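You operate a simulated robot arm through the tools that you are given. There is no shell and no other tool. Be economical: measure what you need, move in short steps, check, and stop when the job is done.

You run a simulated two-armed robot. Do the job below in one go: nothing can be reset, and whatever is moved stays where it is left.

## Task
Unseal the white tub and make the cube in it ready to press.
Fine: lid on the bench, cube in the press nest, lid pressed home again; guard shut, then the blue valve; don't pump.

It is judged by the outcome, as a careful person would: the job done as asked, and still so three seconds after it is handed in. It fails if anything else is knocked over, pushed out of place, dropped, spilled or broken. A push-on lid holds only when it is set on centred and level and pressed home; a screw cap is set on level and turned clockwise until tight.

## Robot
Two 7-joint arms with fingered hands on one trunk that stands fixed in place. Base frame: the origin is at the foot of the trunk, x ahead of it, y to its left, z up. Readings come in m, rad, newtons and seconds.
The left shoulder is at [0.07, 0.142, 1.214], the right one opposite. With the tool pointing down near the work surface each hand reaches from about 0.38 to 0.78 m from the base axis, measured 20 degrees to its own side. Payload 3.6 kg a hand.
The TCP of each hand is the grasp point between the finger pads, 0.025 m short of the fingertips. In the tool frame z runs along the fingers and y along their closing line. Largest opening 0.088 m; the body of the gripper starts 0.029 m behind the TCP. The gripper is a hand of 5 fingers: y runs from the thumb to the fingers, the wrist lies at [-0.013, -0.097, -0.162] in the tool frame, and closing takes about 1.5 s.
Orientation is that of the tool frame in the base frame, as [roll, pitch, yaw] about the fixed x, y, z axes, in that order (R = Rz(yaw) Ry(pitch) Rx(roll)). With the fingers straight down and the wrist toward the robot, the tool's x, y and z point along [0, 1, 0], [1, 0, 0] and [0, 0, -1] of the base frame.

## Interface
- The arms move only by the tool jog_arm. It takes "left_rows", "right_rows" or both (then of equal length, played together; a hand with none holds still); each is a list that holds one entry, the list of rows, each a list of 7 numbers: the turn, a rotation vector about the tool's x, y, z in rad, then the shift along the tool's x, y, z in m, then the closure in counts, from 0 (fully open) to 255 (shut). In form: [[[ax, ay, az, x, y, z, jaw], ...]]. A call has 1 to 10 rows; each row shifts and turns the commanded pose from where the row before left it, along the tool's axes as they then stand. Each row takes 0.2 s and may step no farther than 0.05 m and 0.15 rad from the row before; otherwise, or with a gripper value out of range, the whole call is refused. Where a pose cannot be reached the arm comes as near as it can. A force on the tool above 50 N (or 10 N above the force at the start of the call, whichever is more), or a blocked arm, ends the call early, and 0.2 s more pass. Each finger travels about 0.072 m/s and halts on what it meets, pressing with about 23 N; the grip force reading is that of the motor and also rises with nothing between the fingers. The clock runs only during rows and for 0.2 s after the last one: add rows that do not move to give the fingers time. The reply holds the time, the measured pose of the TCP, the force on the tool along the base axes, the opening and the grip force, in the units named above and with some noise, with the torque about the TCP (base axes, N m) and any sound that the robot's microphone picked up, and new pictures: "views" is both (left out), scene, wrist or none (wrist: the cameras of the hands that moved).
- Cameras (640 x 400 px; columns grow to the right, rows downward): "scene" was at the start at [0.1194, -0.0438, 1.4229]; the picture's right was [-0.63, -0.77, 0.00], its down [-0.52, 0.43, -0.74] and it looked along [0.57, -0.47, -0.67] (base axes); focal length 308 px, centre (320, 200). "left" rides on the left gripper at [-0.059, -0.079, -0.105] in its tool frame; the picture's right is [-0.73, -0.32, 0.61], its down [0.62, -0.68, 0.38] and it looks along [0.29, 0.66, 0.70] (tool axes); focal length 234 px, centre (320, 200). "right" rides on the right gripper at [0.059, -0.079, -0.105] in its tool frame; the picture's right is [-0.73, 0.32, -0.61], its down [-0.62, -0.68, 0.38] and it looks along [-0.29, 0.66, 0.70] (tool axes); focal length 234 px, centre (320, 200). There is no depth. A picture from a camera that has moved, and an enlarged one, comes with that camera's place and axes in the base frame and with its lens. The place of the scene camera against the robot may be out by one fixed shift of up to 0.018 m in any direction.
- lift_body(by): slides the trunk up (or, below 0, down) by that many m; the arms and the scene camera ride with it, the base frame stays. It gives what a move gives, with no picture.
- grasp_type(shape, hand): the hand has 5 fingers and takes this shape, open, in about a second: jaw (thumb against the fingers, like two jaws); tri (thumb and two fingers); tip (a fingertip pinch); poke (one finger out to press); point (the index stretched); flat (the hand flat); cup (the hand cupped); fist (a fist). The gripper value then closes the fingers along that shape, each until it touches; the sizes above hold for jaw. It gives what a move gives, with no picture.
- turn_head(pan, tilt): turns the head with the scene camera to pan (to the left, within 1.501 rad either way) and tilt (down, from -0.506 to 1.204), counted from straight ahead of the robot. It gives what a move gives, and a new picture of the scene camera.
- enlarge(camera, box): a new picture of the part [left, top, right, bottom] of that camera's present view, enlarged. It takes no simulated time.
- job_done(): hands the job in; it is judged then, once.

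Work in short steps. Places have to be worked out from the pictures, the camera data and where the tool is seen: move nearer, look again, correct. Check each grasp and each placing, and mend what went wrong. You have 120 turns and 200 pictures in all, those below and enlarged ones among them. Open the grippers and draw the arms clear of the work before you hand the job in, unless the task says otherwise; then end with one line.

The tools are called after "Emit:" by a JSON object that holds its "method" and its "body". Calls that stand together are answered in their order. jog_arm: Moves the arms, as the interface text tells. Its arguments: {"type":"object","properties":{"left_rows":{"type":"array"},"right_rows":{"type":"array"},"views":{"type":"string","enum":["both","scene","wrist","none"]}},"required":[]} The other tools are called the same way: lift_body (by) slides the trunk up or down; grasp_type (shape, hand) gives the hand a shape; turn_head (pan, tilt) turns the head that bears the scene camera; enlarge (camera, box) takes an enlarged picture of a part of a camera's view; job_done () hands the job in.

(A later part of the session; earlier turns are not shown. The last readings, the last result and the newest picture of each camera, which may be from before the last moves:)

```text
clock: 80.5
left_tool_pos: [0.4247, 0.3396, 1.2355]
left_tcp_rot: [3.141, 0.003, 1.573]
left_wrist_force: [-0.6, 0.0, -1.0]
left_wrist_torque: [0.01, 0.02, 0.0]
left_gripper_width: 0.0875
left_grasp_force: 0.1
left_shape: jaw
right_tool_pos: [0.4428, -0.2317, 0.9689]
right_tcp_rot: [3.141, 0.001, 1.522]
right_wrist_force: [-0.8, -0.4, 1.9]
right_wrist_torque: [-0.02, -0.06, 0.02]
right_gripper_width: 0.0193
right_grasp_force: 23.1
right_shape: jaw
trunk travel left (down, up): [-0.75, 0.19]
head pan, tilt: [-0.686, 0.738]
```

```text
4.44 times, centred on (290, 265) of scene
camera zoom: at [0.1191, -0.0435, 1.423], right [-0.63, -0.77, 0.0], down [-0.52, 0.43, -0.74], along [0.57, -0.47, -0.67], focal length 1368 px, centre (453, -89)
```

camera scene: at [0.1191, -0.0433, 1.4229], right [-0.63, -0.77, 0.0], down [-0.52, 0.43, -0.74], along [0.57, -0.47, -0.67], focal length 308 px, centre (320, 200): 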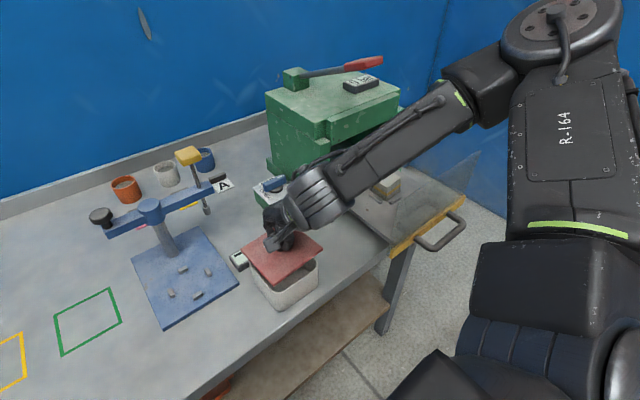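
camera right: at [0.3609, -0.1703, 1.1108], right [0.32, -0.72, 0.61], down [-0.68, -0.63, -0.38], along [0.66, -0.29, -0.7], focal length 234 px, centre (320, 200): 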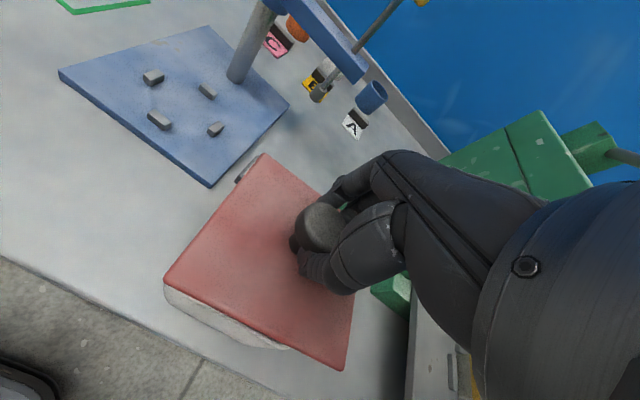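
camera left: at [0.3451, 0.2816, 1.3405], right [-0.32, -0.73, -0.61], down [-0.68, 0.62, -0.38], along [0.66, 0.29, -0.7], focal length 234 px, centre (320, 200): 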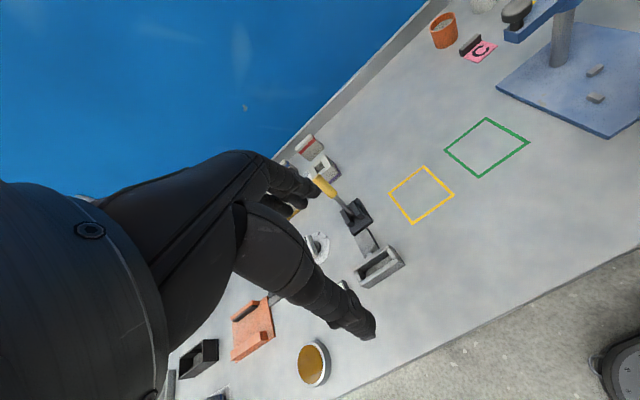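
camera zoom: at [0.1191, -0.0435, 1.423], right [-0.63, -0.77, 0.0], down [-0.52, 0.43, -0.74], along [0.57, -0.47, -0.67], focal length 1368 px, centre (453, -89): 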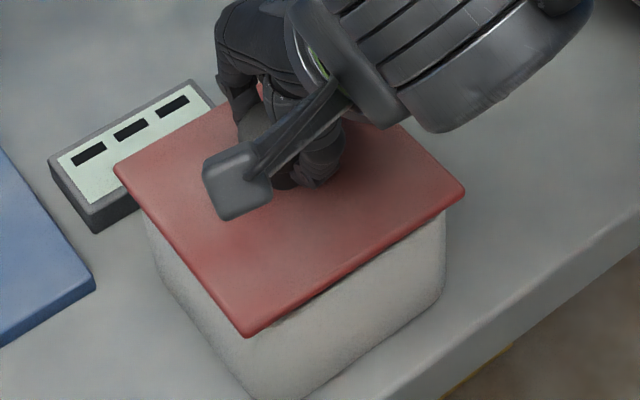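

It's at the rim with first contact (1.9 N). I'll press down straight while holding it, in small steps, listening for the snap.

Emit:
{"method": "jog_arm", "body": {"right_rows": [[[0, 0, 0, 0, 0, 0.003, 255], [0, 0, 0, 0, 0, 0.003, 255], [0, 0, 0, 0, 0, 0.003, 255], [0, 0, 0, 0, 0, 0, 255]]], "views": "none"}}

Emit:
{"method": "enlarge", "body": {"camera": "scene", "box": [250, 220, 330, 310]}}

```text
clock: 81.5
left_tool_pos: [0.4221, 0.3403, 1.2364]
left_tcp_rot: [3.14, 0.002, 1.574]
left_wrist_force: [0.5, -0.4, -0.2]
left_wrist_torque: [0.01, -0.01, 0.0]
left_gripper_width: 0.0876
left_grasp_force: 0.0
left_shape: jaw
right_tool_pos: [0.4401, -0.2296, 0.9621]
right_tcp_rot: [3.137, 0.001, 1.522]
right_wrist_force: [3.8, -3.9, 26.8]
right_wrist_torque: [0.07, -0.44, -0.07]
right_gripper_width: 0.0199
right_grasp_force: 23.0
right_shape: jaw
trunk travel left (down, up): [-0.75, 0.19]
head pan, tilt: [-0.686, 0.738]
```

```text
4.44 times, centred on (290, 265) of scene
camera zoom: at [0.1166, -0.0428, 1.4235], right [-0.63, -0.77, 0.0], down [-0.52, 0.43, -0.74], along [0.57, -0.47, -0.67], focal length 1368 px, centre (453, -89)
```

zoom: 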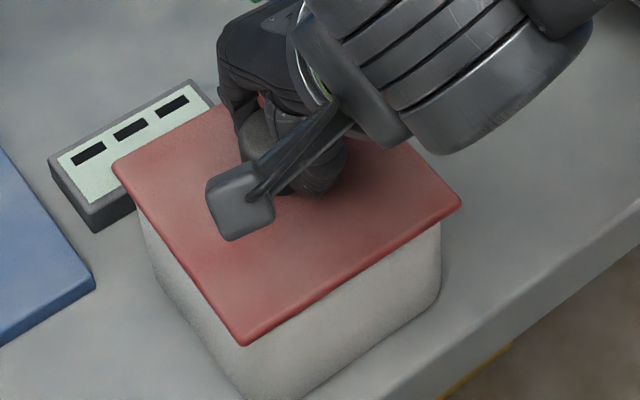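

27 N and no snap yet; the lid looks flush. I'm pressing a little further.

Emit:
{"method": "jog_arm", "body": {"right_rows": [[[0, 0, 0, 0, 0, 0.003, 255], [0, 0, 0, 0, 0, 0.003, 255], [0, 0, 0, 0, 0, 0.003, 255], [0, 0, 0, 0, 0, 0, 255]]], "views": "none"}}

Emit:
{"method": "enlarge", "body": {"camera": "scene", "box": [250, 220, 330, 310]}}

```text
clock: 82.0
left_tool_pos: [0.4199, 0.3413, 1.2355]
left_tcp_rot: [3.139, 0.003, 1.573]
left_wrist_force: [-0.3, -0.2, 0.3]
left_wrist_torque: [-0.01, 0.03, -0.01]
left_gripper_width: 0.0879
left_grasp_force: 0.1
left_shape: jaw
right_tool_pos: [0.4418, -0.2308, 0.9595]
right_tcp_rot: [3.126, 0.001, 1.523]
right_wrist_force: [-5.0, -2.6, 30.8]
right_wrist_torque: [0.11, -0.26, -0.07]
right_gripper_width: 0.0198
right_grasp_force: 23.2
right_shape: jaw
trunk travel left (down, up): [-0.75, 0.19]
head pan, tilt: [-0.686, 0.738]
stopped in row 2 (right hand): the force on the tool passed its limit at 54 N (the readings are from after the stop); the commanded pose is now the measured one
```

```text
4.44 times, centred on (290, 265) of scene
camera zoom: at [0.1145, -0.0432, 1.4233], right [-0.63, -0.77, 0.0], down [-0.52, 0.43, -0.74], along [0.57, -0.47, -0.67], focal length 1368 px, centre (453, -89)
```

zoom: 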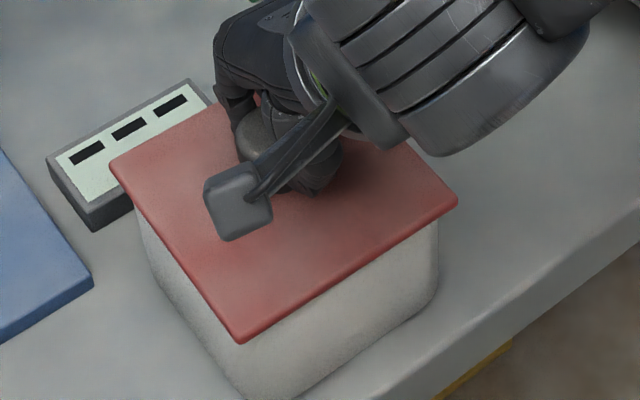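

It reached 54 N with no snap. I'll let go, rise, and inspect how the lid sits before pressing on the knob from above.

Emit:
{"method": "jog_arm", "body": {"right_rows": [[[0, 0, 0, 0, 0, -0.003, 255], [0, 0, 0, 0, 0, 0, 100], [0, 0, 0, 0, 0, 0, 0], [0, 0, 0, 0, 0, 0, 0], [0, 0, 0, 0, 0, 0, 0], [0, 0, 0, 0, 0, -0.03, 0], [0, 0, 0, 0, 0, -0.04, 0], [0, 0, 0, 0, 0, -0.04, 0], [0, 0, 0, 0, 0, 0, 0]]]}}

Emit:
{"method": "enlarge", "body": {"camera": "scene", "box": [240, 220, 340, 310]}}

Emit:
{"method": "enlarge", "body": {"camera": "right", "box": [120, 160, 360, 370]}}

```text
clock: 83.2
left_tool_pos: [0.4251, 0.3389, 1.234]
left_tcp_rot: [-3.141, 0.001, 1.573]
left_wrist_force: [0.1, -0.8, 0.3]
left_wrist_torque: [0.04, 0.03, -0.01]
left_gripper_width: 0.0875
left_grasp_force: 0.0
left_shape: jaw
right_tool_pos: [0.4468, -0.2323, 0.9607]
right_tcp_rot: [3.127, 0.002, 1.525]
right_wrist_force: [0.1, 0.3, 0.3]
right_wrist_torque: [0.03, 0.04, -0.03]
right_gripper_width: 0.088
right_grasp_force: 0.1
right_shape: jaw
trunk travel left (down, up): [-0.75, 0.19]
head pan, tilt: [-0.686, 0.738]
stopped in row 6 (right hand): the force on the tool passed its limit at 51 N (the readings are from after the stop); the commanded pose is now the measured one
camera scene: at [0.1202, -0.0446, 1.4219], right [-0.63, -0.77, 0.0], down [-0.52, 0.43, -0.74], along [0.57, -0.47, -0.67], focal length 308 px, centre (320, 200)
camera right: at [0.3676, -0.1695, 1.064], right [0.28, -0.74, 0.61], down [-0.7, -0.59, -0.39], along [0.65, -0.32, -0.69], focal length 234 px, centre (320, 200)
```

scene: 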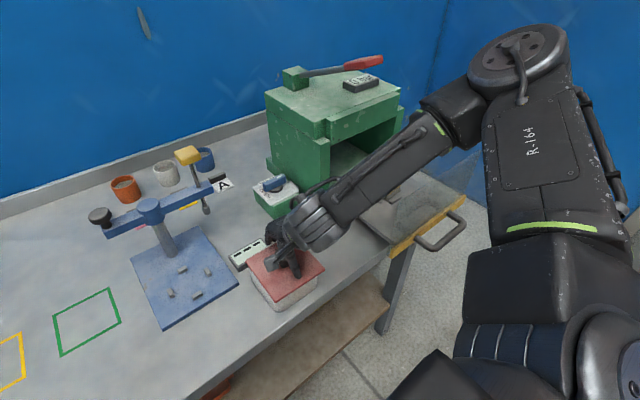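
right: 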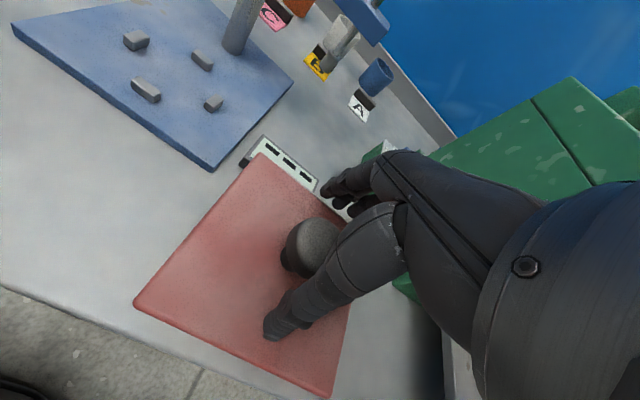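

```text
4.44 times, centred on (290, 265) of scene
camera zoom: at [0.1202, -0.0446, 1.4219], right [-0.63, -0.77, 0.0], down [-0.52, 0.43, -0.74], along [0.57, -0.47, -0.67], focal length 1368 px, centre (453, -89)
```

zoom: 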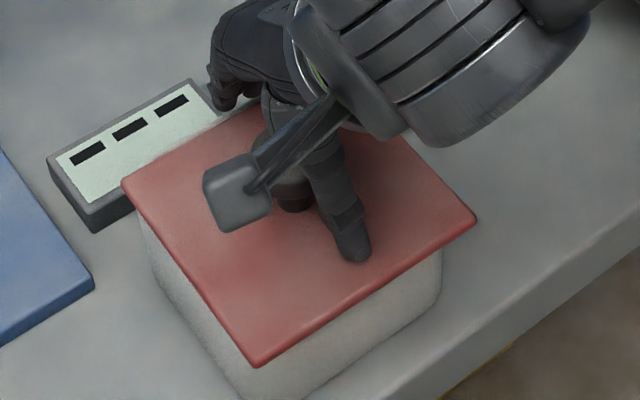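

```text
1.90 times, centred on (240, 265) of right
camera zoom: at [0.3676, -0.1695, 1.064], right [0.28, -0.74, 0.61], down [-0.7, -0.59, -0.39], along [0.65, -0.32, -0.69], focal length 446 px, centre (472, 76)
```

zoom: 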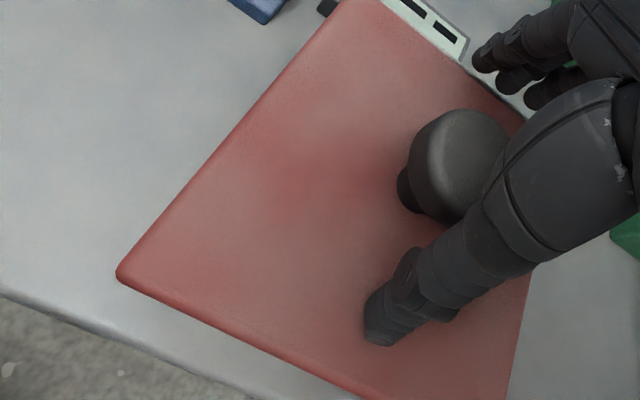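

Opening pushed the lid out of true; it now overhangs toward the robot side. I'm rising carefully and looking.

Emit:
{"method": "jog_arm", "body": {"right_rows": [[[0, 0, 0, 0, 0, -0.01, 0], [0, 0, 0, 0, 0, -0.02, 0], [0, 0, 0, 0, 0, -0.03, 0], [0, 0, 0, 0, 0, -0.04, 0], [0, 0, 0, 0, 0, 0, 0]]]}}

Emit:
{"method": "enlarge", "body": {"camera": "scene", "box": [240, 220, 340, 310]}}

Emit:
{"method": "enlarge", "body": {"camera": "right", "box": [120, 160, 360, 370]}}

```text
clock: 84.4
left_tool_pos: [0.4249, 0.3399, 1.2344]
left_tcp_rot: [-3.14, 0.002, 1.575]
left_wrist_force: [0.6, -0.7, -0.6]
left_wrist_torque: [0.01, -0.03, 0.03]
left_gripper_width: 0.0878
left_grasp_force: 0.0
left_shape: jaw
right_tool_pos: [0.446, -0.2335, 1.0601]
right_tcp_rot: [3.124, 0.001, 1.525]
right_wrist_force: [0.1, -0.9, 0.4]
right_wrist_torque: [-0.03, 0.04, 0.03]
right_gripper_width: 0.088
right_grasp_force: 0.1
right_shape: jaw
trunk travel left (down, up): [-0.75, 0.19]
head pan, tilt: [-0.686, 0.738]
camera scene: at [0.1202, -0.044, 1.4228], right [-0.63, -0.77, 0.0], down [-0.52, 0.43, -0.74], along [0.57, -0.47, -0.67], focal length 308 px, centre (320, 200)
camera right: at [0.3658, -0.1704, 1.1635], right [0.28, -0.74, 0.61], down [-0.7, -0.59, -0.39], along [0.65, -0.32, -0.69], focal length 234 px, centre (320, 200)
```

scene: 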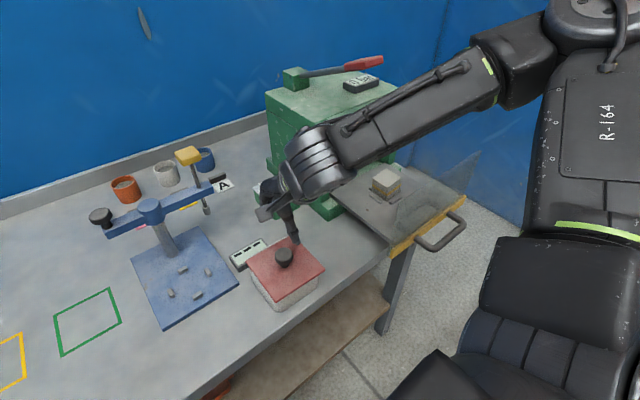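
right: 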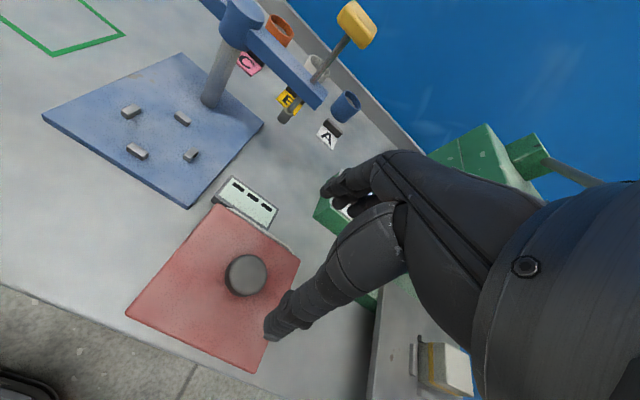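

```text
4.44 times, centred on (290, 265) of scene
camera zoom: at [0.1202, -0.044, 1.4228], right [-0.63, -0.77, 0.0], down [-0.52, 0.43, -0.74], along [0.57, -0.47, -0.67], focal length 1368 px, centre (453, -89)
```

zoom: 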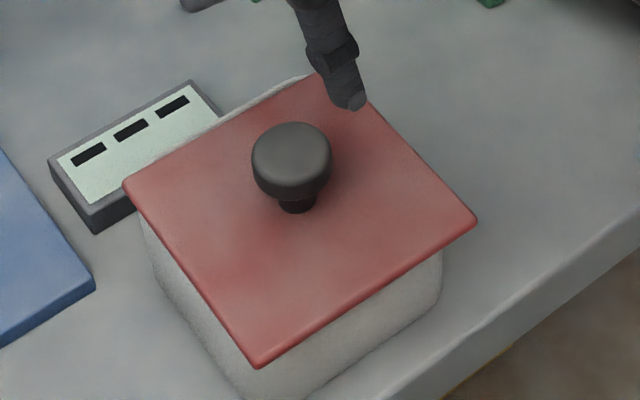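

```text
1.90 times, centred on (240, 265) of right
camera zoom: at [0.3658, -0.1704, 1.1635], right [0.28, -0.74, 0.61], down [-0.7, -0.59, -0.39], along [0.65, -0.32, -0.69], focal length 446 px, centre (472, 76)
```

zoom: 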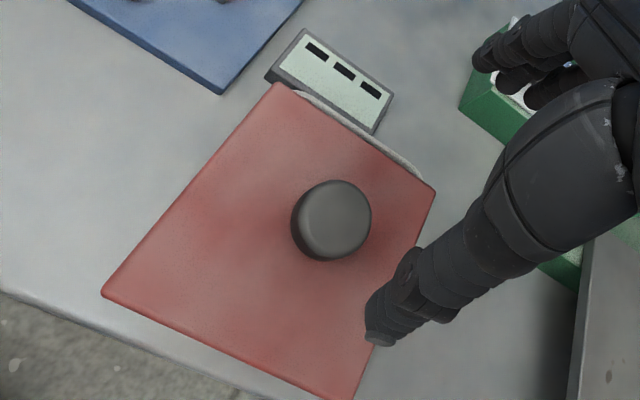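

The lid now lies about 11 mm too far toward −x and 4 mm toward +y, with the knob at about (0.427, -0.222). I'll square the hand up, regrasp the knob a little higher so the fingertips don't bear on the lid, and re-centre it.

Emit:
{"method": "jog_arm", "body": {"right_rows": [[[0.0176, 0, -0.046, 0, 0, 0, 0], [0, 0, 0, 0.0115, -0.0188, 0.02, 0], [0, 0, 0, 0, 0, 0.025, 0], [0, 0, 0, 0, 0, 0.02, 0], [0, 0, 0, 0, 0, 0, 0]]]}}

```text
clock: 85.6
left_tool_pos: [0.4238, 0.3405, 1.2346]
left_tcp_rot: [3.14, 0.002, 1.574]
left_wrist_force: [-0.6, 0.8, 0.3]
left_wrist_torque: [0.02, 0.01, -0.01]
left_gripper_width: 0.0877
left_grasp_force: 0.0
left_shape: jaw
right_tool_pos: [0.4241, -0.2197, 0.9957]
right_tcp_rot: [-3.14, 0.0, 1.57]
right_wrist_force: [-0.1, 0.8, -0.3]
right_wrist_torque: [0.0, 0.0, -0.02]
right_gripper_width: 0.0879
right_grasp_force: 0.0
right_shape: jaw
trunk travel left (down, up): [-0.75, 0.19]
head pan, tilt: [-0.686, 0.738]
camera scene: at [0.1191, -0.0434, 1.4229], right [-0.63, -0.77, 0.0], down [-0.52, 0.43, -0.74], along [0.57, -0.47, -0.67], focal length 308 px, centre (320, 200)
camera right: at [0.3444, -0.1608, 1.1005], right [0.32, -0.73, 0.61], down [-0.68, -0.62, -0.38], along [0.66, -0.29, -0.7], focal length 234 px, centre (320, 200)
```

scene: 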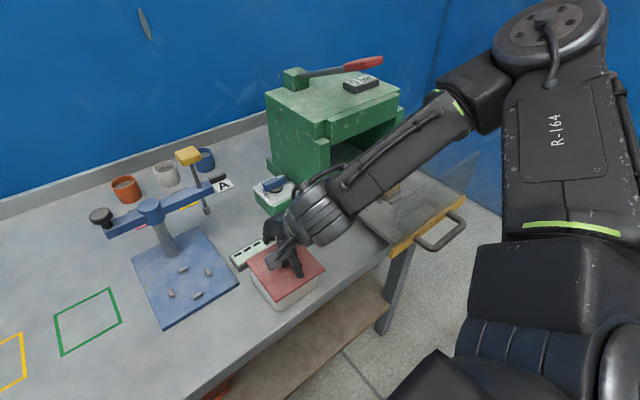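
right: 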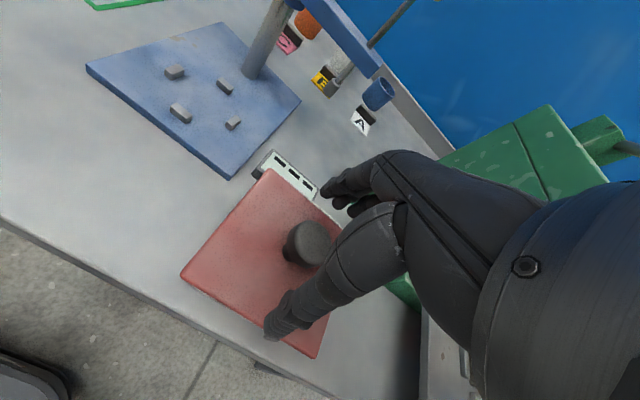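

The knob lies about 3 mm further −y than the TCP. I'll adjust, descend and close.

Emit:
{"method": "jog_arm", "body": {"right_rows": [[[0, 0, 0, -0.003, 0.002, 0.008, 0], [0, 0, 0, 0, 0, 0.007, 0], [0, 0, 0, 0, 0, 0, 120], [0, 0, 0, 0, 0, 0, 255], [0, 0, 0, 0, 0, 0, 255], [0, 0, 0, 0, 0, 0, 255], [0, 0, 0, 0, 0, 0, 255], [0, 0, 0, 0, 0, 0, 255]]], "views": "wrist"}}

Emit:
{"method": "enlarge", "body": {"camera": "scene", "box": [240, 220, 340, 310]}}

```text
clock: 87.4
left_tool_pos: [0.4232, 0.3408, 1.235]
left_tcp_rot: [-3.141, 0.002, 1.575]
left_wrist_force: [0.6, 0.0, -0.6]
left_wrist_torque: [-0.02, 0.01, 0.02]
left_gripper_width: 0.0877
left_grasp_force: 0.1
left_shape: jaw
right_tool_pos: [0.4286, -0.2233, 0.9809]
right_tcp_rot: [-3.139, 0.0, 1.569]
right_wrist_force: [-0.2, 0.3, 0.7]
right_wrist_torque: [0.03, -0.02, 0.02]
right_gripper_width: 0.0261
right_grasp_force: 23.1
right_shape: jaw
trunk travel left (down, up): [-0.75, 0.19]
head pan, tilt: [-0.686, 0.738]
camera right: at [0.3486, -0.1636, 1.0859], right [0.32, -0.73, 0.61], down [-0.68, -0.62, -0.38], along [0.66, -0.29, -0.7], focal length 234 px, centre (320, 200)
```

right: 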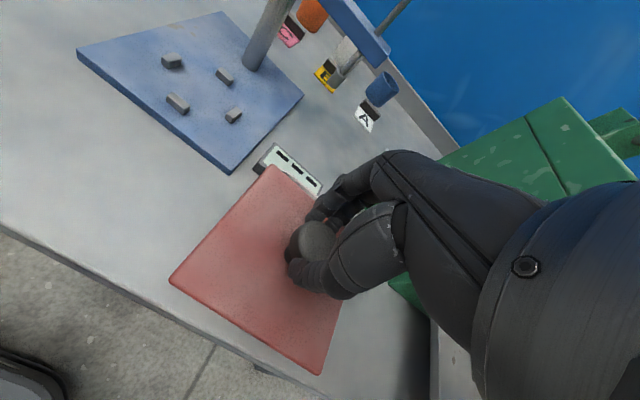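

```text
4.44 times, centred on (290, 265) of scene
camera zoom: at [0.1193, -0.0435, 1.4229], right [-0.63, -0.77, 0.0], down [-0.52, 0.43, -0.74], along [0.57, -0.47, -0.67], focal length 1368 px, centre (453, -89)
```

zoom: 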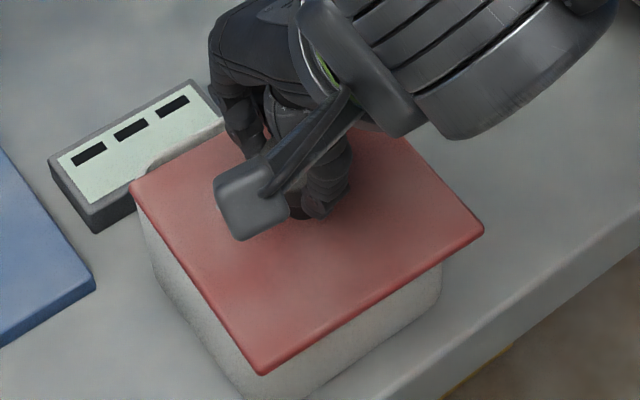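

Gripping dragged the lid a bit further. Same-camera comparison says it must move about +17 mm in x and −2 mm in y. I'm lifting 8 mm, shifting, and checking.

Emit:
{"method": "jog_arm", "body": {"right_rows": [[[0, 0, 0, 0, 0, -0.01, 255], [0, 0, 0, -0.001, 0.008, 0, 255], [0, 0, 0, -0.001, 0.009, 0, 255], [0, 0, 0, 0, 0, 0, 255]]], "views": "wrist"}}

Emit:
{"method": "enlarge", "body": {"camera": "scene", "box": [240, 220, 340, 310]}}

```text
clock: 88.4
left_tool_pos: [0.4236, 0.3394, 1.235]
left_tcp_rot: [-3.141, 0.001, 1.574]
left_wrist_force: [-0.3, -0.4, 0.1]
left_wrist_torque: [0.0, -0.03, 0.03]
left_gripper_width: 0.0878
left_grasp_force: 0.0
left_shape: jaw
right_tool_pos: [0.4452, -0.2248, 0.9919]
right_tcp_rot: [-3.14, 0.001, 1.57]
right_wrist_force: [-0.4, 0.5, -1.0]
right_wrist_torque: [0.01, 0.03, 0.04]
right_gripper_width: 0.0258
right_grasp_force: 23.1
right_shape: jaw
trunk travel left (down, up): [-0.75, 0.19]
head pan, tilt: [-0.686, 0.738]
camera right: at [0.3652, -0.1657, 1.0967], right [0.32, -0.73, 0.61], down [-0.68, -0.62, -0.38], along [0.66, -0.29, -0.7], focal length 234 px, centre (320, 200)
```

right: 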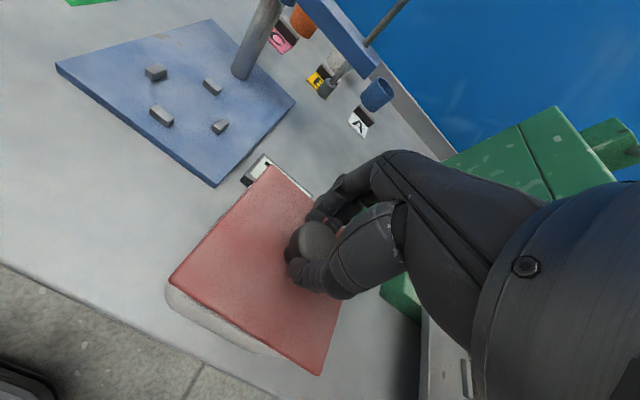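

```text
4.44 times, centred on (290, 265) of scene
camera zoom: at [0.1191, -0.0436, 1.4229], right [-0.63, -0.77, 0.0], down [-0.52, 0.43, -0.74], along [0.57, -0.47, -0.67], focal length 1368 px, centre (453, -89)
```

zoom: 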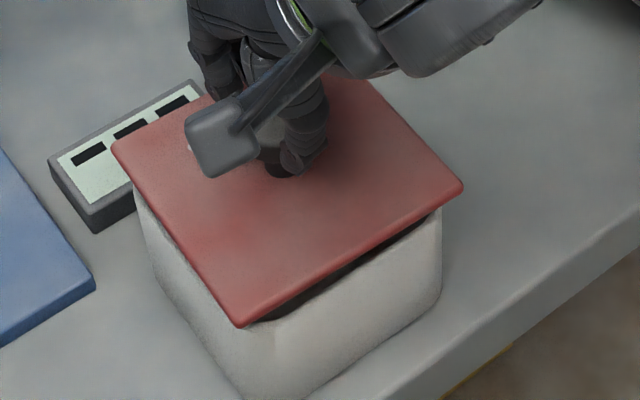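

Centre now agrees within about 1 mm, though the lid is about 2.5° clockwise. I'll turn it back and set it down gently to the same height without preload.

Emit:
{"method": "jog_arm", "body": {"right_rows": [[[0, 0, -0.042, 0.001, 0.001, 0, 255], [0, 0, 0, 0, 0, 0.004, 255], [0, 0, 0, 0, 0, 0.004, 255], [0, 0, 0, 0, 0, 0.002, 255], [0, 0, 0, 0, 0, 0, 255]]], "views": "none"}}

Emit:
{"method": "enlarge", "body": {"camera": "scene", "box": [240, 220, 340, 310]}}

```text
clock: 89.6
left_tool_pos: [0.4251, 0.3404, 1.2343]
left_tcp_rot: [-3.141, 0.0, 1.574]
left_wrist_force: [-0.2, 0.4, -0.4]
left_wrist_torque: [0.02, 0.01, -0.03]
left_gripper_width: 0.0874
left_grasp_force: 0.2
left_shape: jaw
right_tool_pos: [0.4453, -0.224, 0.9829]
right_tcp_rot: [-3.14, -0.002, 1.61]
right_wrist_force: [0.8, -0.1, -1.1]
right_wrist_torque: [-0.01, 0.02, -0.03]
right_gripper_width: 0.026
right_grasp_force: 23.3
right_shape: jaw
trunk travel left (down, up): [-0.75, 0.19]
head pan, tilt: [-0.686, 0.738]
```

```text
4.44 times, centred on (290, 265) of scene
camera zoom: at [0.1195, -0.0436, 1.4229], right [-0.63, -0.77, 0.0], down [-0.52, 0.43, -0.74], along [0.57, -0.47, -0.67], focal length 1368 px, centre (453, -89)
```

zoom: 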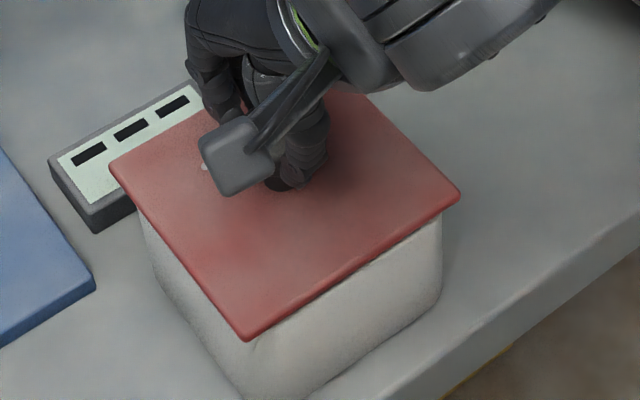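

Well placed visually. I'll press lightly with the grip and read the torque to see whether it bears centrally.

Emit:
{"method": "jog_arm", "body": {"right_rows": [[[0, 0, 0, 0, 0, 0.002, 255], [0, 0, 0, 0, 0, 0.002, 255], [0, 0, 0, 0, 0, 0.002, 255], [0, 0, 0, 0, 0, 0, 255]]], "views": "wrist"}}

Emit:
{"method": "enlarge", "body": {"camera": "scene", "box": [240, 220, 340, 310]}}

```text
clock: 90.6
left_tool_pos: [0.4205, 0.341, 1.2358]
left_tcp_rot: [3.138, 0.004, 1.576]
left_wrist_force: [-0.4, 0.3, -0.1]
left_wrist_torque: [0.0, 0.04, 0.0]
left_gripper_width: 0.0878
left_grasp_force: 0.1
left_shape: jaw
right_tool_pos: [0.4448, -0.2229, 0.9805]
right_tcp_rot: [3.137, 0.002, 1.614]
right_wrist_force: [1.1, -4.6, 34.0]
right_wrist_torque: [-0.1, -0.12, 0.0]
right_gripper_width: 0.0283
right_grasp_force: 22.7
right_shape: jaw
trunk travel left (down, up): [-0.75, 0.19]
head pan, tilt: [-0.686, 0.738]
heard: snap
camera right: at [0.3616, -0.1665, 1.0831], right [0.35, -0.71, 0.61], down [-0.65, -0.65, -0.39], along [0.67, -0.26, -0.69], focal length 234 px, centre (320, 200)
```

right: 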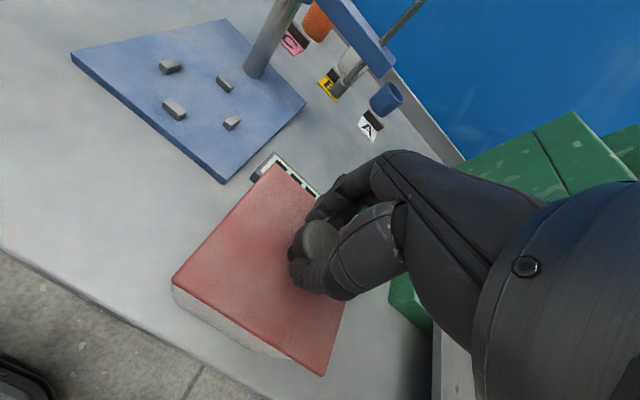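

```text
4.44 times, centred on (290, 265) of scene
camera zoom: at [0.1153, -0.0424, 1.4237], right [-0.63, -0.77, 0.0], down [-0.52, 0.43, -0.74], along [0.57, -0.47, -0.67], focal length 1368 px, centre (453, -89)
```

zoom: 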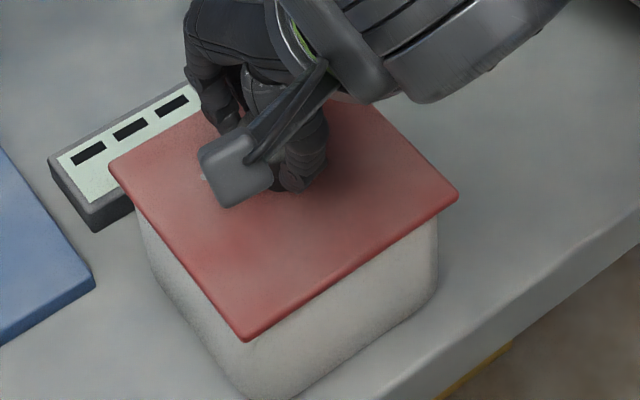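

A snap: the lid is home. I'll ease off most of the push, then open and rise.

Emit:
{"method": "jog_arm", "body": {"right_rows": [[[0, 0, 0, 0, 0, -0.002, 255], [0, 0, 0, 0, 0, 0, 255]]], "views": "none"}}

Emit:
{"method": "jog_arm", "body": {"right_rows": [[[0, 0, 0, 0, 0, 0, 180], [0, 0, 0, 0, 0, 0, 150], [0, 0, 0, 0, 0, 0, 120], [0, 0, 0, 0, 0, 0, 60], [0, 0, 0, 0, 0, 0, 0], [0, 0, 0, 0, 0, 0, 0], [0, 0, 0, 0, 0, 0, 0]]], "views": "none"}}

Emit:
{"method": "enlarge", "body": {"camera": "scene", "box": [240, 220, 340, 310]}}

```text
clock: 91.2
left_tool_pos: [0.4216, 0.342, 1.2345]
left_tcp_rot: [3.141, 0.004, 1.575]
left_wrist_force: [-0.5, -0.7, 0.5]
left_wrist_torque: [0.0, 0.02, 0.03]
left_gripper_width: 0.088
left_grasp_force: 0.1
left_shape: jaw
right_tool_pos: [0.4436, -0.2219, 0.9796]
right_tcp_rot: [3.141, 0.004, 1.612]
right_wrist_force: [4.5, -4.1, 29.4]
right_wrist_torque: [-0.13, -0.31, 0.0]
right_gripper_width: 0.0291
right_grasp_force: 22.6
right_shape: jaw
trunk travel left (down, up): [-0.75, 0.19]
head pan, tilt: [-0.686, 0.738]
```

```text
clock: 92.8
left_tool_pos: [0.4249, 0.3406, 1.2351]
left_tcp_rot: [3.141, 0.003, 1.574]
left_wrist_force: [1.0, 0.1, -0.1]
left_wrist_torque: [0.02, -0.01, 0.01]
left_gripper_width: 0.0878
left_grasp_force: 0.1
left_shape: jaw
right_tool_pos: [0.4448, -0.2217, 0.978]
right_tcp_rot: [-3.14, 0.002, 1.612]
right_wrist_force: [-0.1, -0.6, 0.5]
right_wrist_torque: [-0.02, 0.0, 0.01]
right_gripper_width: 0.0878
right_grasp_force: 0.1
right_shape: jaw
trunk travel left (down, up): [-0.75, 0.19]
head pan, tilt: [-0.686, 0.738]
```

```text
4.44 times, centred on (290, 265) of scene
camera zoom: at [0.1192, -0.0435, 1.4229], right [-0.63, -0.77, 0.0], down [-0.52, 0.43, -0.74], along [0.57, -0.47, -0.67], focal length 1368 px, centre (453, -89)
```

zoom: 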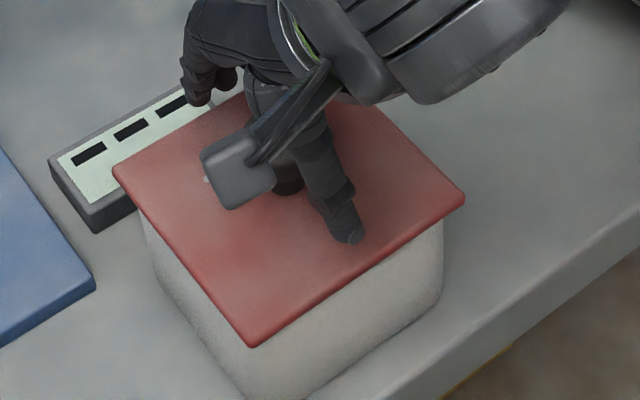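

Released cleanly, with no force and no new snap. I'm rising and checking the lid from both cameras.

Emit:
{"method": "jog_arm", "body": {"right_rows": [[[0, 0, 0, 0, 0, -0.01, 0], [0, 0, 0, 0, 0, -0.03, 0], [0, 0, 0, 0, 0, -0.04, 0], [0, 0, 0, 0, 0, -0.04, 0], [0, 0, 0, 0, 0, -0.03, 0], [0, 0, 0, 0, 0, 0, 0]]]}}

Emit:
{"method": "enlarge", "body": {"camera": "scene", "box": [240, 220, 340, 310]}}

Emit:
{"method": "enlarge", "body": {"camera": "right", "box": [120, 160, 360, 370]}}

```text
clock: 94.2
left_tool_pos: [0.4243, 0.3401, 1.2346]
left_tcp_rot: [3.141, 0.002, 1.576]
left_wrist_force: [0.1, 0.4, 0.4]
left_wrist_torque: [-0.01, 0.02, 0.02]
left_gripper_width: 0.0874
left_grasp_force: 0.0
left_shape: jaw
right_tool_pos: [0.4441, -0.2248, 1.1296]
right_tcp_rot: [-3.138, 0.003, 1.614]
right_wrist_force: [0.0, 0.3, 0.4]
right_wrist_torque: [0.0, -0.01, -0.05]
right_gripper_width: 0.0877
right_grasp_force: 0.1
right_shape: jaw
trunk travel left (down, up): [-0.75, 0.19]
head pan, tilt: [-0.686, 0.738]
camera scene: at [0.1199, -0.0439, 1.4228], right [-0.63, -0.77, 0.0], down [-0.52, 0.43, -0.74], along [0.57, -0.47, -0.67], focal length 308 px, centre (320, 200)
camera right: at [0.3628, -0.1689, 1.2344], right [0.35, -0.71, 0.61], down [-0.66, -0.65, -0.38], along [0.67, -0.26, -0.7], focal length 234 px, centre (320, 200)
```

scene: 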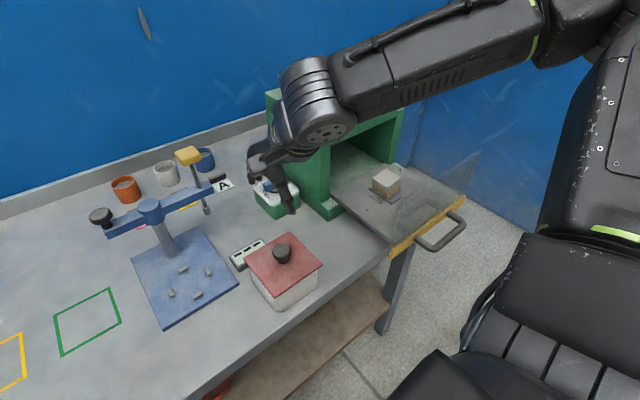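
right: 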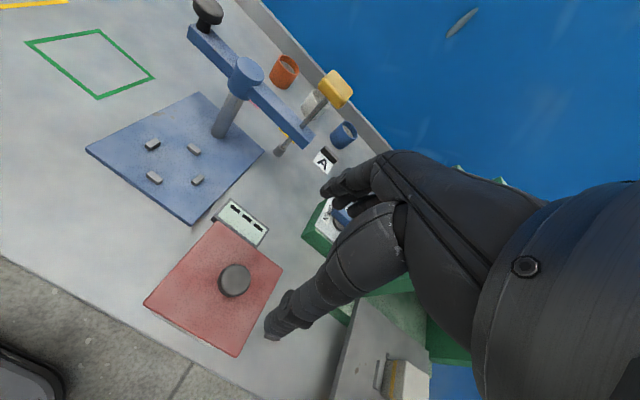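

```text
4.44 times, centred on (290, 265) of scene
camera zoom: at [0.1199, -0.0439, 1.4228], right [-0.63, -0.77, 0.0], down [-0.52, 0.43, -0.74], along [0.57, -0.47, -0.67], focal length 1368 px, centre (453, -89)
```

zoom: 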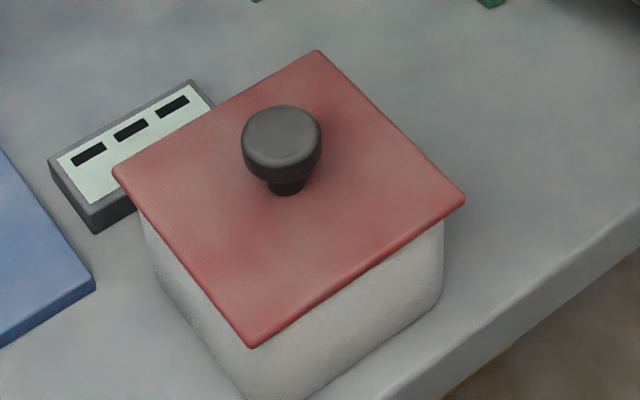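

```text
1.90 times, centred on (240, 265) of right
camera zoom: at [0.3628, -0.1689, 1.2344], right [0.35, -0.71, 0.61], down [-0.66, -0.65, -0.38], along [0.67, -0.26, -0.7], focal length 446 px, centre (472, 76)
```

zoom: 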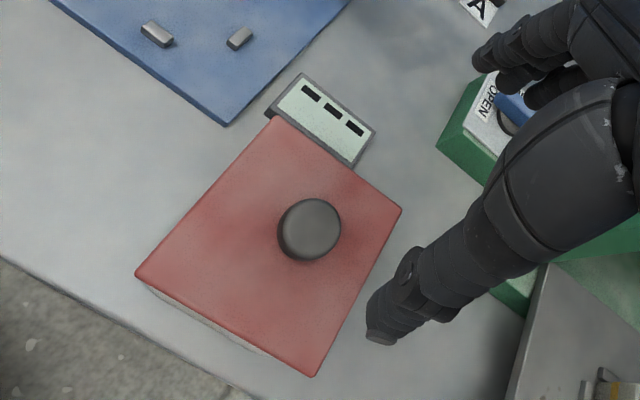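

The lid is home and matches its starting look. Next is the guard: I'll push the drawer handle (outer bar about x 0.285-0.299, y≈-0.55, z≈0.91) in +x with closed fingers. I'm moving high and diagonally to a spot on the robot side of it.

Emit:
{"method": "jog_arm", "body": {"right_rows": [[[0, 0, 0.043, 0, 0, -0.04, 100], [0, 0, 0, -0.0405, -0.0255, 0, 255], [0, 0, 0, -0.0405, -0.0255, 0, 255], [0, 0, 0, -0.0405, -0.0255, 0, 255], [0, 0, 0, -0.0405, -0.0255, 0, 255], [0, 0, 0, -0.0405, -0.0255, 0, 255], [0, 0, 0, -0.0405, -0.0255, 0, 255], [0, 0, 0, -0.0405, -0.0255, 0, 255], [0, 0, 0, -0.0405, -0.0255, 0, 255], [0, 0, 0, 0, 0, 0, 255]]]}}

```text
clock: 96.4
left_tool_pos: [0.4245, 0.3418, 1.2349]
left_tcp_rot: [3.141, 0.001, 1.575]
left_wrist_force: [0.1, -0.5, -0.2]
left_wrist_torque: [0.03, 0.03, 0.04]
left_gripper_width: 0.0876
left_grasp_force: 0.1
left_shape: jaw
right_tool_pos: [0.2412, -0.5494, 1.1667]
right_tcp_rot: [-3.141, 0.0, 1.569]
right_wrist_force: [0.5, 0.9, 0.3]
right_wrist_torque: [0.0, 0.0, -0.01]
right_gripper_width: 0.0
right_grasp_force: 23.4
right_shape: jaw
trunk travel left (down, up): [-0.75, 0.19]
head pan, tilt: [-0.686, 0.738]
camera scene: at [0.1196, -0.043, 1.4229], right [-0.63, -0.77, 0.0], down [-0.52, 0.43, -0.74], along [0.57, -0.47, -0.67], focal length 308 px, centre (320, 200)
camera right: at [0.1618, -0.4907, 1.2715], right [0.32, -0.73, 0.61], down [-0.68, -0.62, -0.38], along [0.66, -0.29, -0.7], focal length 234 px, centre (320, 200)
```

scene: 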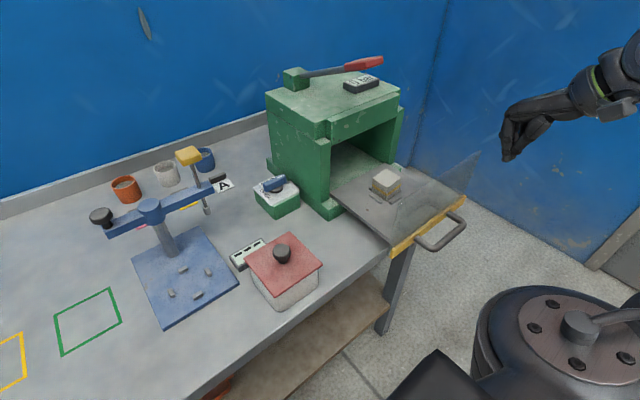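
right: 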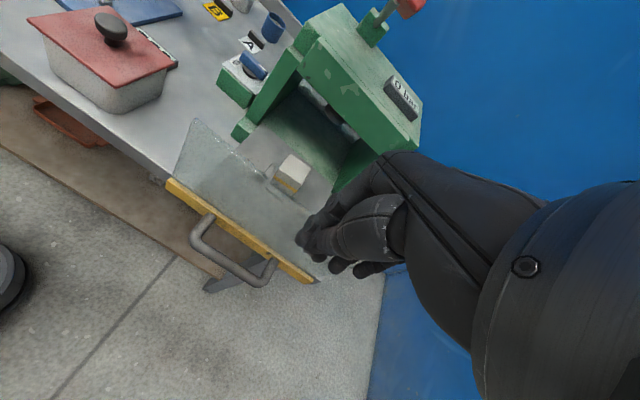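

The gauge reads 0 bar. The handle bar is at about (0.285, -0.552, 0.915). I'm lowering the closed hand just behind it.

Emit:
{"method": "jog_arm", "body": {"right_rows": [[[0, 0, 0, -0.003, -0.006, 0.04, 255], [0, 0, 0, 0, 0, 0.045, 255], [0, 0, 0, 0, 0, 0.045, 255], [0, 0, 0, 0, 0, 0.045, 255], [0, 0, 0, 0, 0, 0.045, 255], [0, 0, 0, 0, 0, 0.025, 255], [0, 0, 0, 0, 0, 0, 255]]]}}

Emit:
{"method": "enlarge", "body": {"camera": "scene", "box": [370, 150, 540, 290]}}

```text
clock: 98.0
left_tool_pos: [0.4247, 0.3413, 1.2349]
left_tcp_rot: [3.14, 0.002, 1.575]
left_wrist_force: [-0.2, 0.6, 0.7]
left_wrist_torque: [-0.02, -0.02, -0.01]
left_gripper_width: 0.0875
left_grasp_force: 0.2
left_shape: jaw
right_tool_pos: [0.2362, -0.5502, 0.9213]
right_tcp_rot: [-3.14, 0.001, 1.568]
right_wrist_force: [-1.4, 0.0, 0.2]
right_wrist_torque: [0.02, 0.01, 0.03]
right_gripper_width: 0.0
right_grasp_force: 23.0
right_shape: jaw
trunk travel left (down, up): [-0.75, 0.19]
head pan, tilt: [-0.686, 0.738]
camera scene: at [0.119, -0.0434, 1.4229], right [-0.63, -0.77, 0.0], down [-0.52, 0.43, -0.74], along [0.57, -0.47, -0.67], focal length 308 px, centre (320, 200)
camera right: at [0.1564, -0.4919, 1.0268], right [0.32, -0.73, 0.61], down [-0.68, -0.62, -0.38], along [0.66, -0.29, -0.7], focal length 234 px, centre (320, 200)
```

scene: 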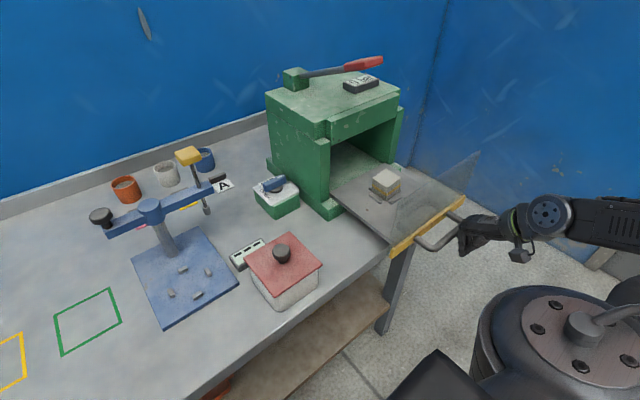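
right: 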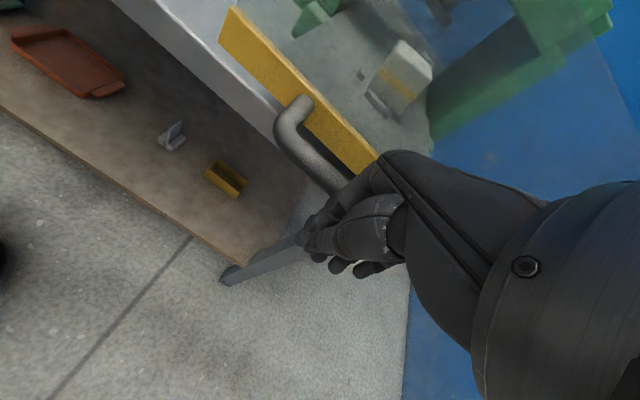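

```text
2.86 times, centred on (455, 220) of scene
camera zoom: at [0.119, -0.0434, 1.4229], right [-0.63, -0.77, 0.0], down [-0.52, 0.43, -0.74], along [0.57, -0.47, -0.67], focal length 880 px, centre (-66, 143)
```

zoom: 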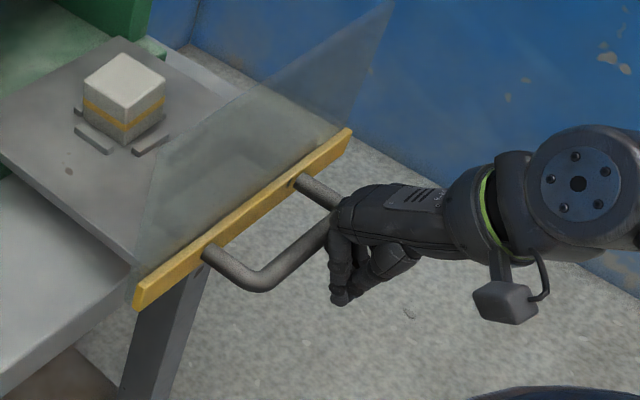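

The knuckles are right behind the handle. I'm pushing gently in +x.

Emit:
{"method": "jog_arm", "body": {"right_rows": [[[0, 0, 0, 0, 0.012, 0, 255], [0, 0, 0, 0, 0.012, 0, 255], [0, 0, 0, 0, 0.012, 0, 255], [0, 0, 0, 0, 0.012, 0, 255], [0, 0, 0, 0, 0.012, 0, 255], [0, 0, 0, 0, 0, 0, 255]]], "views": "wrist"}}

Emit:
{"method": "enlarge", "body": {"camera": "scene", "box": [330, 140, 530, 290]}}

```text
clock: 99.4
left_tool_pos: [0.4243, 0.3405, 1.2358]
left_tcp_rot: [-3.141, 0.001, 1.575]
left_wrist_force: [0.2, -0.4, -0.6]
left_wrist_torque: [0.0, 0.02, 0.01]
left_gripper_width: 0.0876
left_grasp_force: 0.1
left_shape: jaw
right_tool_pos: [0.2934, -0.5488, 0.9235]
right_tcp_rot: [-3.139, 0.001, 1.569]
right_wrist_force: [0.6, -1.1, 0.0]
right_wrist_torque: [-0.03, -0.03, -0.02]
right_gripper_width: 0.0
right_grasp_force: 23.2
right_shape: jaw
trunk travel left (down, up): [-0.75, 0.19]
head pan, tilt: [-0.686, 0.738]
camera right: at [0.2142, -0.4908, 1.0285], right [0.32, -0.73, 0.61], down [-0.68, -0.62, -0.38], along [0.66, -0.29, -0.7], focal length 234 px, centre (320, 200)
```

right: 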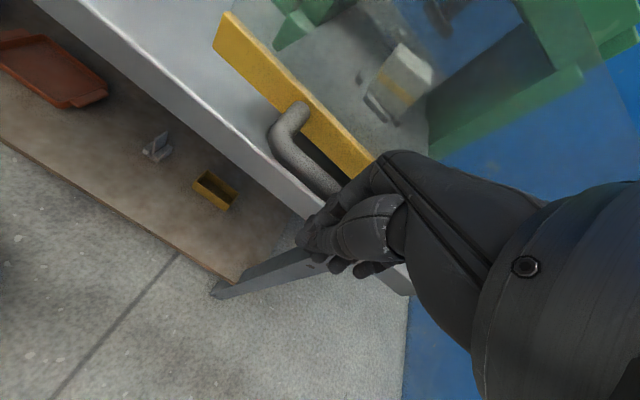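

```text
2.67 times, centred on (430, 215) of scene
camera zoom: at [0.1189, -0.0435, 1.4229], right [-0.63, -0.77, 0.0], down [-0.52, 0.43, -0.74], along [0.57, -0.47, -0.67], focal length 821 px, centre (27, 160)
```

zoom: 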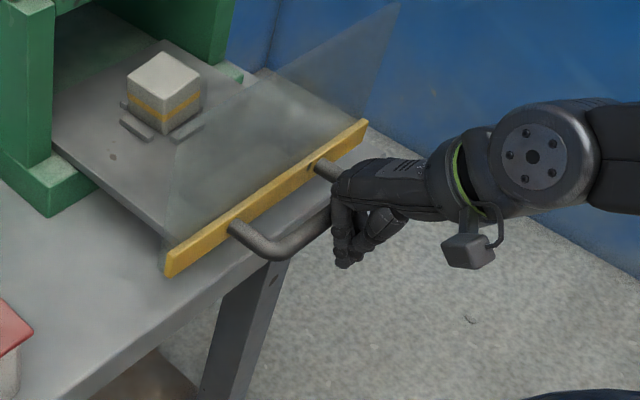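

The drawer slides smoothly and the cube rides along in the nest. I'm keeping on pushing.

Emit:
{"method": "jog_arm", "body": {"right_rows": [[[0, 0, 0, 0, 0.013, 0, 255], [0, 0, 0, 0, 0.013, 0, 255], [0, 0, 0, 0, 0.013, 0, 255], [0, 0, 0, 0, 0.013, 0, 255], [0, 0, 0, 0, 0.013, 0, 255], [0, 0, 0, 0, 0.013, 0, 255], [0, 0, 0, 0, 0, 0, 255]]], "views": "none"}}

Emit:
{"method": "enlarge", "body": {"camera": "scene", "box": [300, 120, 520, 280]}}

```text
clock: 101.0
left_tool_pos: [0.4238, 0.3403, 1.2354]
left_tcp_rot: [3.14, 0.002, 1.573]
left_wrist_force: [0.7, 0.2, 0.1]
left_wrist_torque: [-0.03, -0.03, 0.04]
left_gripper_width: 0.0877
left_grasp_force: 0.1
left_shape: jaw
right_tool_pos: [0.371, -0.5503, 0.9225]
right_tcp_rot: [-3.14, 0.0, 1.569]
right_wrist_force: [-1.3, 0.6, 1.9]
right_wrist_torque: [0.0, -0.05, 0.0]
right_gripper_width: 0.0001
right_grasp_force: 22.6
right_shape: jaw
trunk travel left (down, up): [-0.75, 0.19]
head pan, tilt: [-0.686, 0.738]
```

```text
2.50 times, centred on (410, 200) of scene
camera zoom: at [0.1189, -0.0433, 1.4229], right [-0.63, -0.77, 0.0], down [-0.52, 0.43, -0.74], along [0.57, -0.47, -0.67], focal length 770 px, centre (95, 200)
```

zoom: 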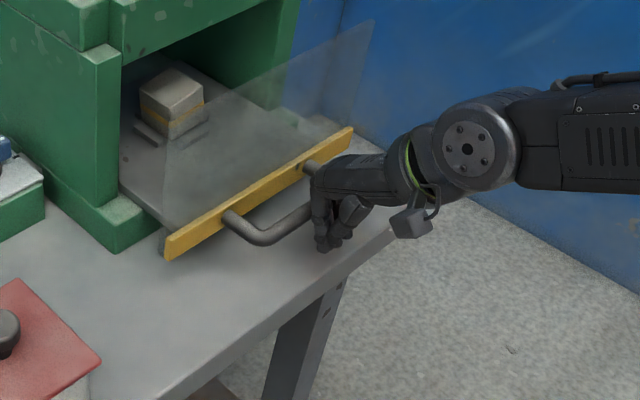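

About 7-10 cm remain. I'm continuing with the push.

Emit:
{"method": "jog_arm", "body": {"right_rows": [[[0, 0, 0, 0, 0.012, 0, 255], [0, 0, 0, 0, 0.012, 0, 255], [0, 0, 0, 0, 0.012, 0, 255], [0, 0, 0, 0, 0.012, 0, 255], [0, 0, 0, 0, 0, 0, 255]]], "views": "none"}}

Emit:
{"method": "enlarge", "body": {"camera": "scene", "box": [280, 110, 500, 270]}}

```text
clock: 102.2
left_tool_pos: [0.4241, 0.3405, 1.2347]
left_tcp_rot: [-3.141, 0.002, 1.574]
left_wrist_force: [-0.7, -0.2, 0.0]
left_wrist_torque: [0.03, -0.03, -0.01]
left_gripper_width: 0.0878
left_grasp_force: 0.0
left_shape: jaw
right_tool_pos: [0.4196, -0.5509, 0.9236]
right_tcp_rot: [-3.14, -0.001, 1.57]
right_wrist_force: [0.1, 0.5, 0.8]
right_wrist_torque: [0.03, -0.02, 0.0]
right_gripper_width: 0.0
right_grasp_force: 23.3
right_shape: jaw
trunk travel left (down, up): [-0.75, 0.19]
head pan, tilt: [-0.686, 0.738]
```

```text
2.50 times, centred on (390, 190) of scene
camera zoom: at [0.1188, -0.0435, 1.4229], right [-0.63, -0.77, 0.0], down [-0.52, 0.43, -0.74], along [0.57, -0.47, -0.67], focal length 770 px, centre (145, 225)
```

zoom: 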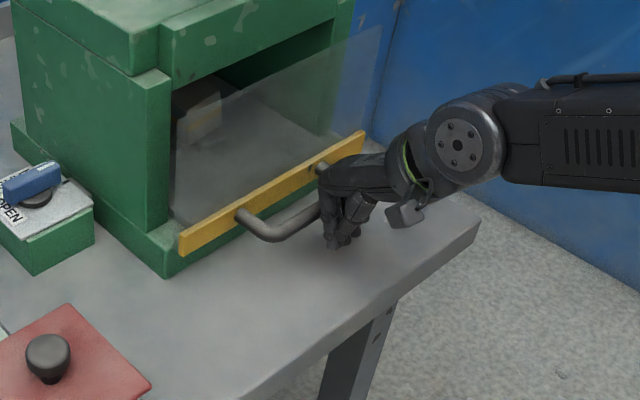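

Nearly shut. I'm pushing the last few centimetres in smaller steps until it stops.

Emit:
{"method": "jog_arm", "body": {"right_rows": [[[0, 0, 0, 0, 0.008, 0, 255], [0, 0, 0, 0, 0.008, 0, 255], [0, 0, 0, 0, 0.008, 0, 255], [0, 0, 0, 0, 0.006, 0, 255], [0, 0, 0, 0, 0.006, 0, 255], [0, 0, 0, 0, 0.006, 0, 255], [0, 0, 0, 0, 0, 0, 255]]], "views": "none"}}

Emit:
{"method": "enlarge", "body": {"camera": "scene", "box": [260, 110, 480, 270]}}

```text
clock: 103.8
left_tool_pos: [0.4149, 0.3416, 1.2385]
left_tcp_rot: [3.133, 0.004, 1.574]
left_wrist_force: [-0.5, 0.1, 0.2]
left_wrist_torque: [-0.01, 0.07, 0.01]
left_gripper_width: 0.0877
left_grasp_force: 0.1
left_shape: jaw
right_tool_pos: [0.4553, -0.5516, 0.9283]
right_tcp_rot: [3.138, 0.003, 1.569]
right_wrist_force: [-37.7, -4.8, 12.3]
right_wrist_torque: [-0.13, -0.15, -0.24]
right_gripper_width: 0.0001
right_grasp_force: 23.3
right_shape: jaw
trunk travel left (down, up): [-0.75, 0.19]
head pan, tilt: [-0.686, 0.738]
```

```text
2.50 times, centred on (370, 190) of scene
camera zoom: at [0.1077, -0.0428, 1.4239], right [-0.63, -0.77, 0.0], down [-0.51, 0.43, -0.74], along [0.58, -0.47, -0.67], focal length 770 px, centre (195, 225)
```

zoom: 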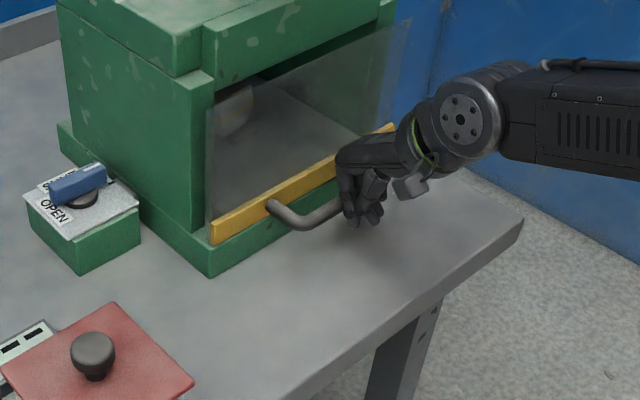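

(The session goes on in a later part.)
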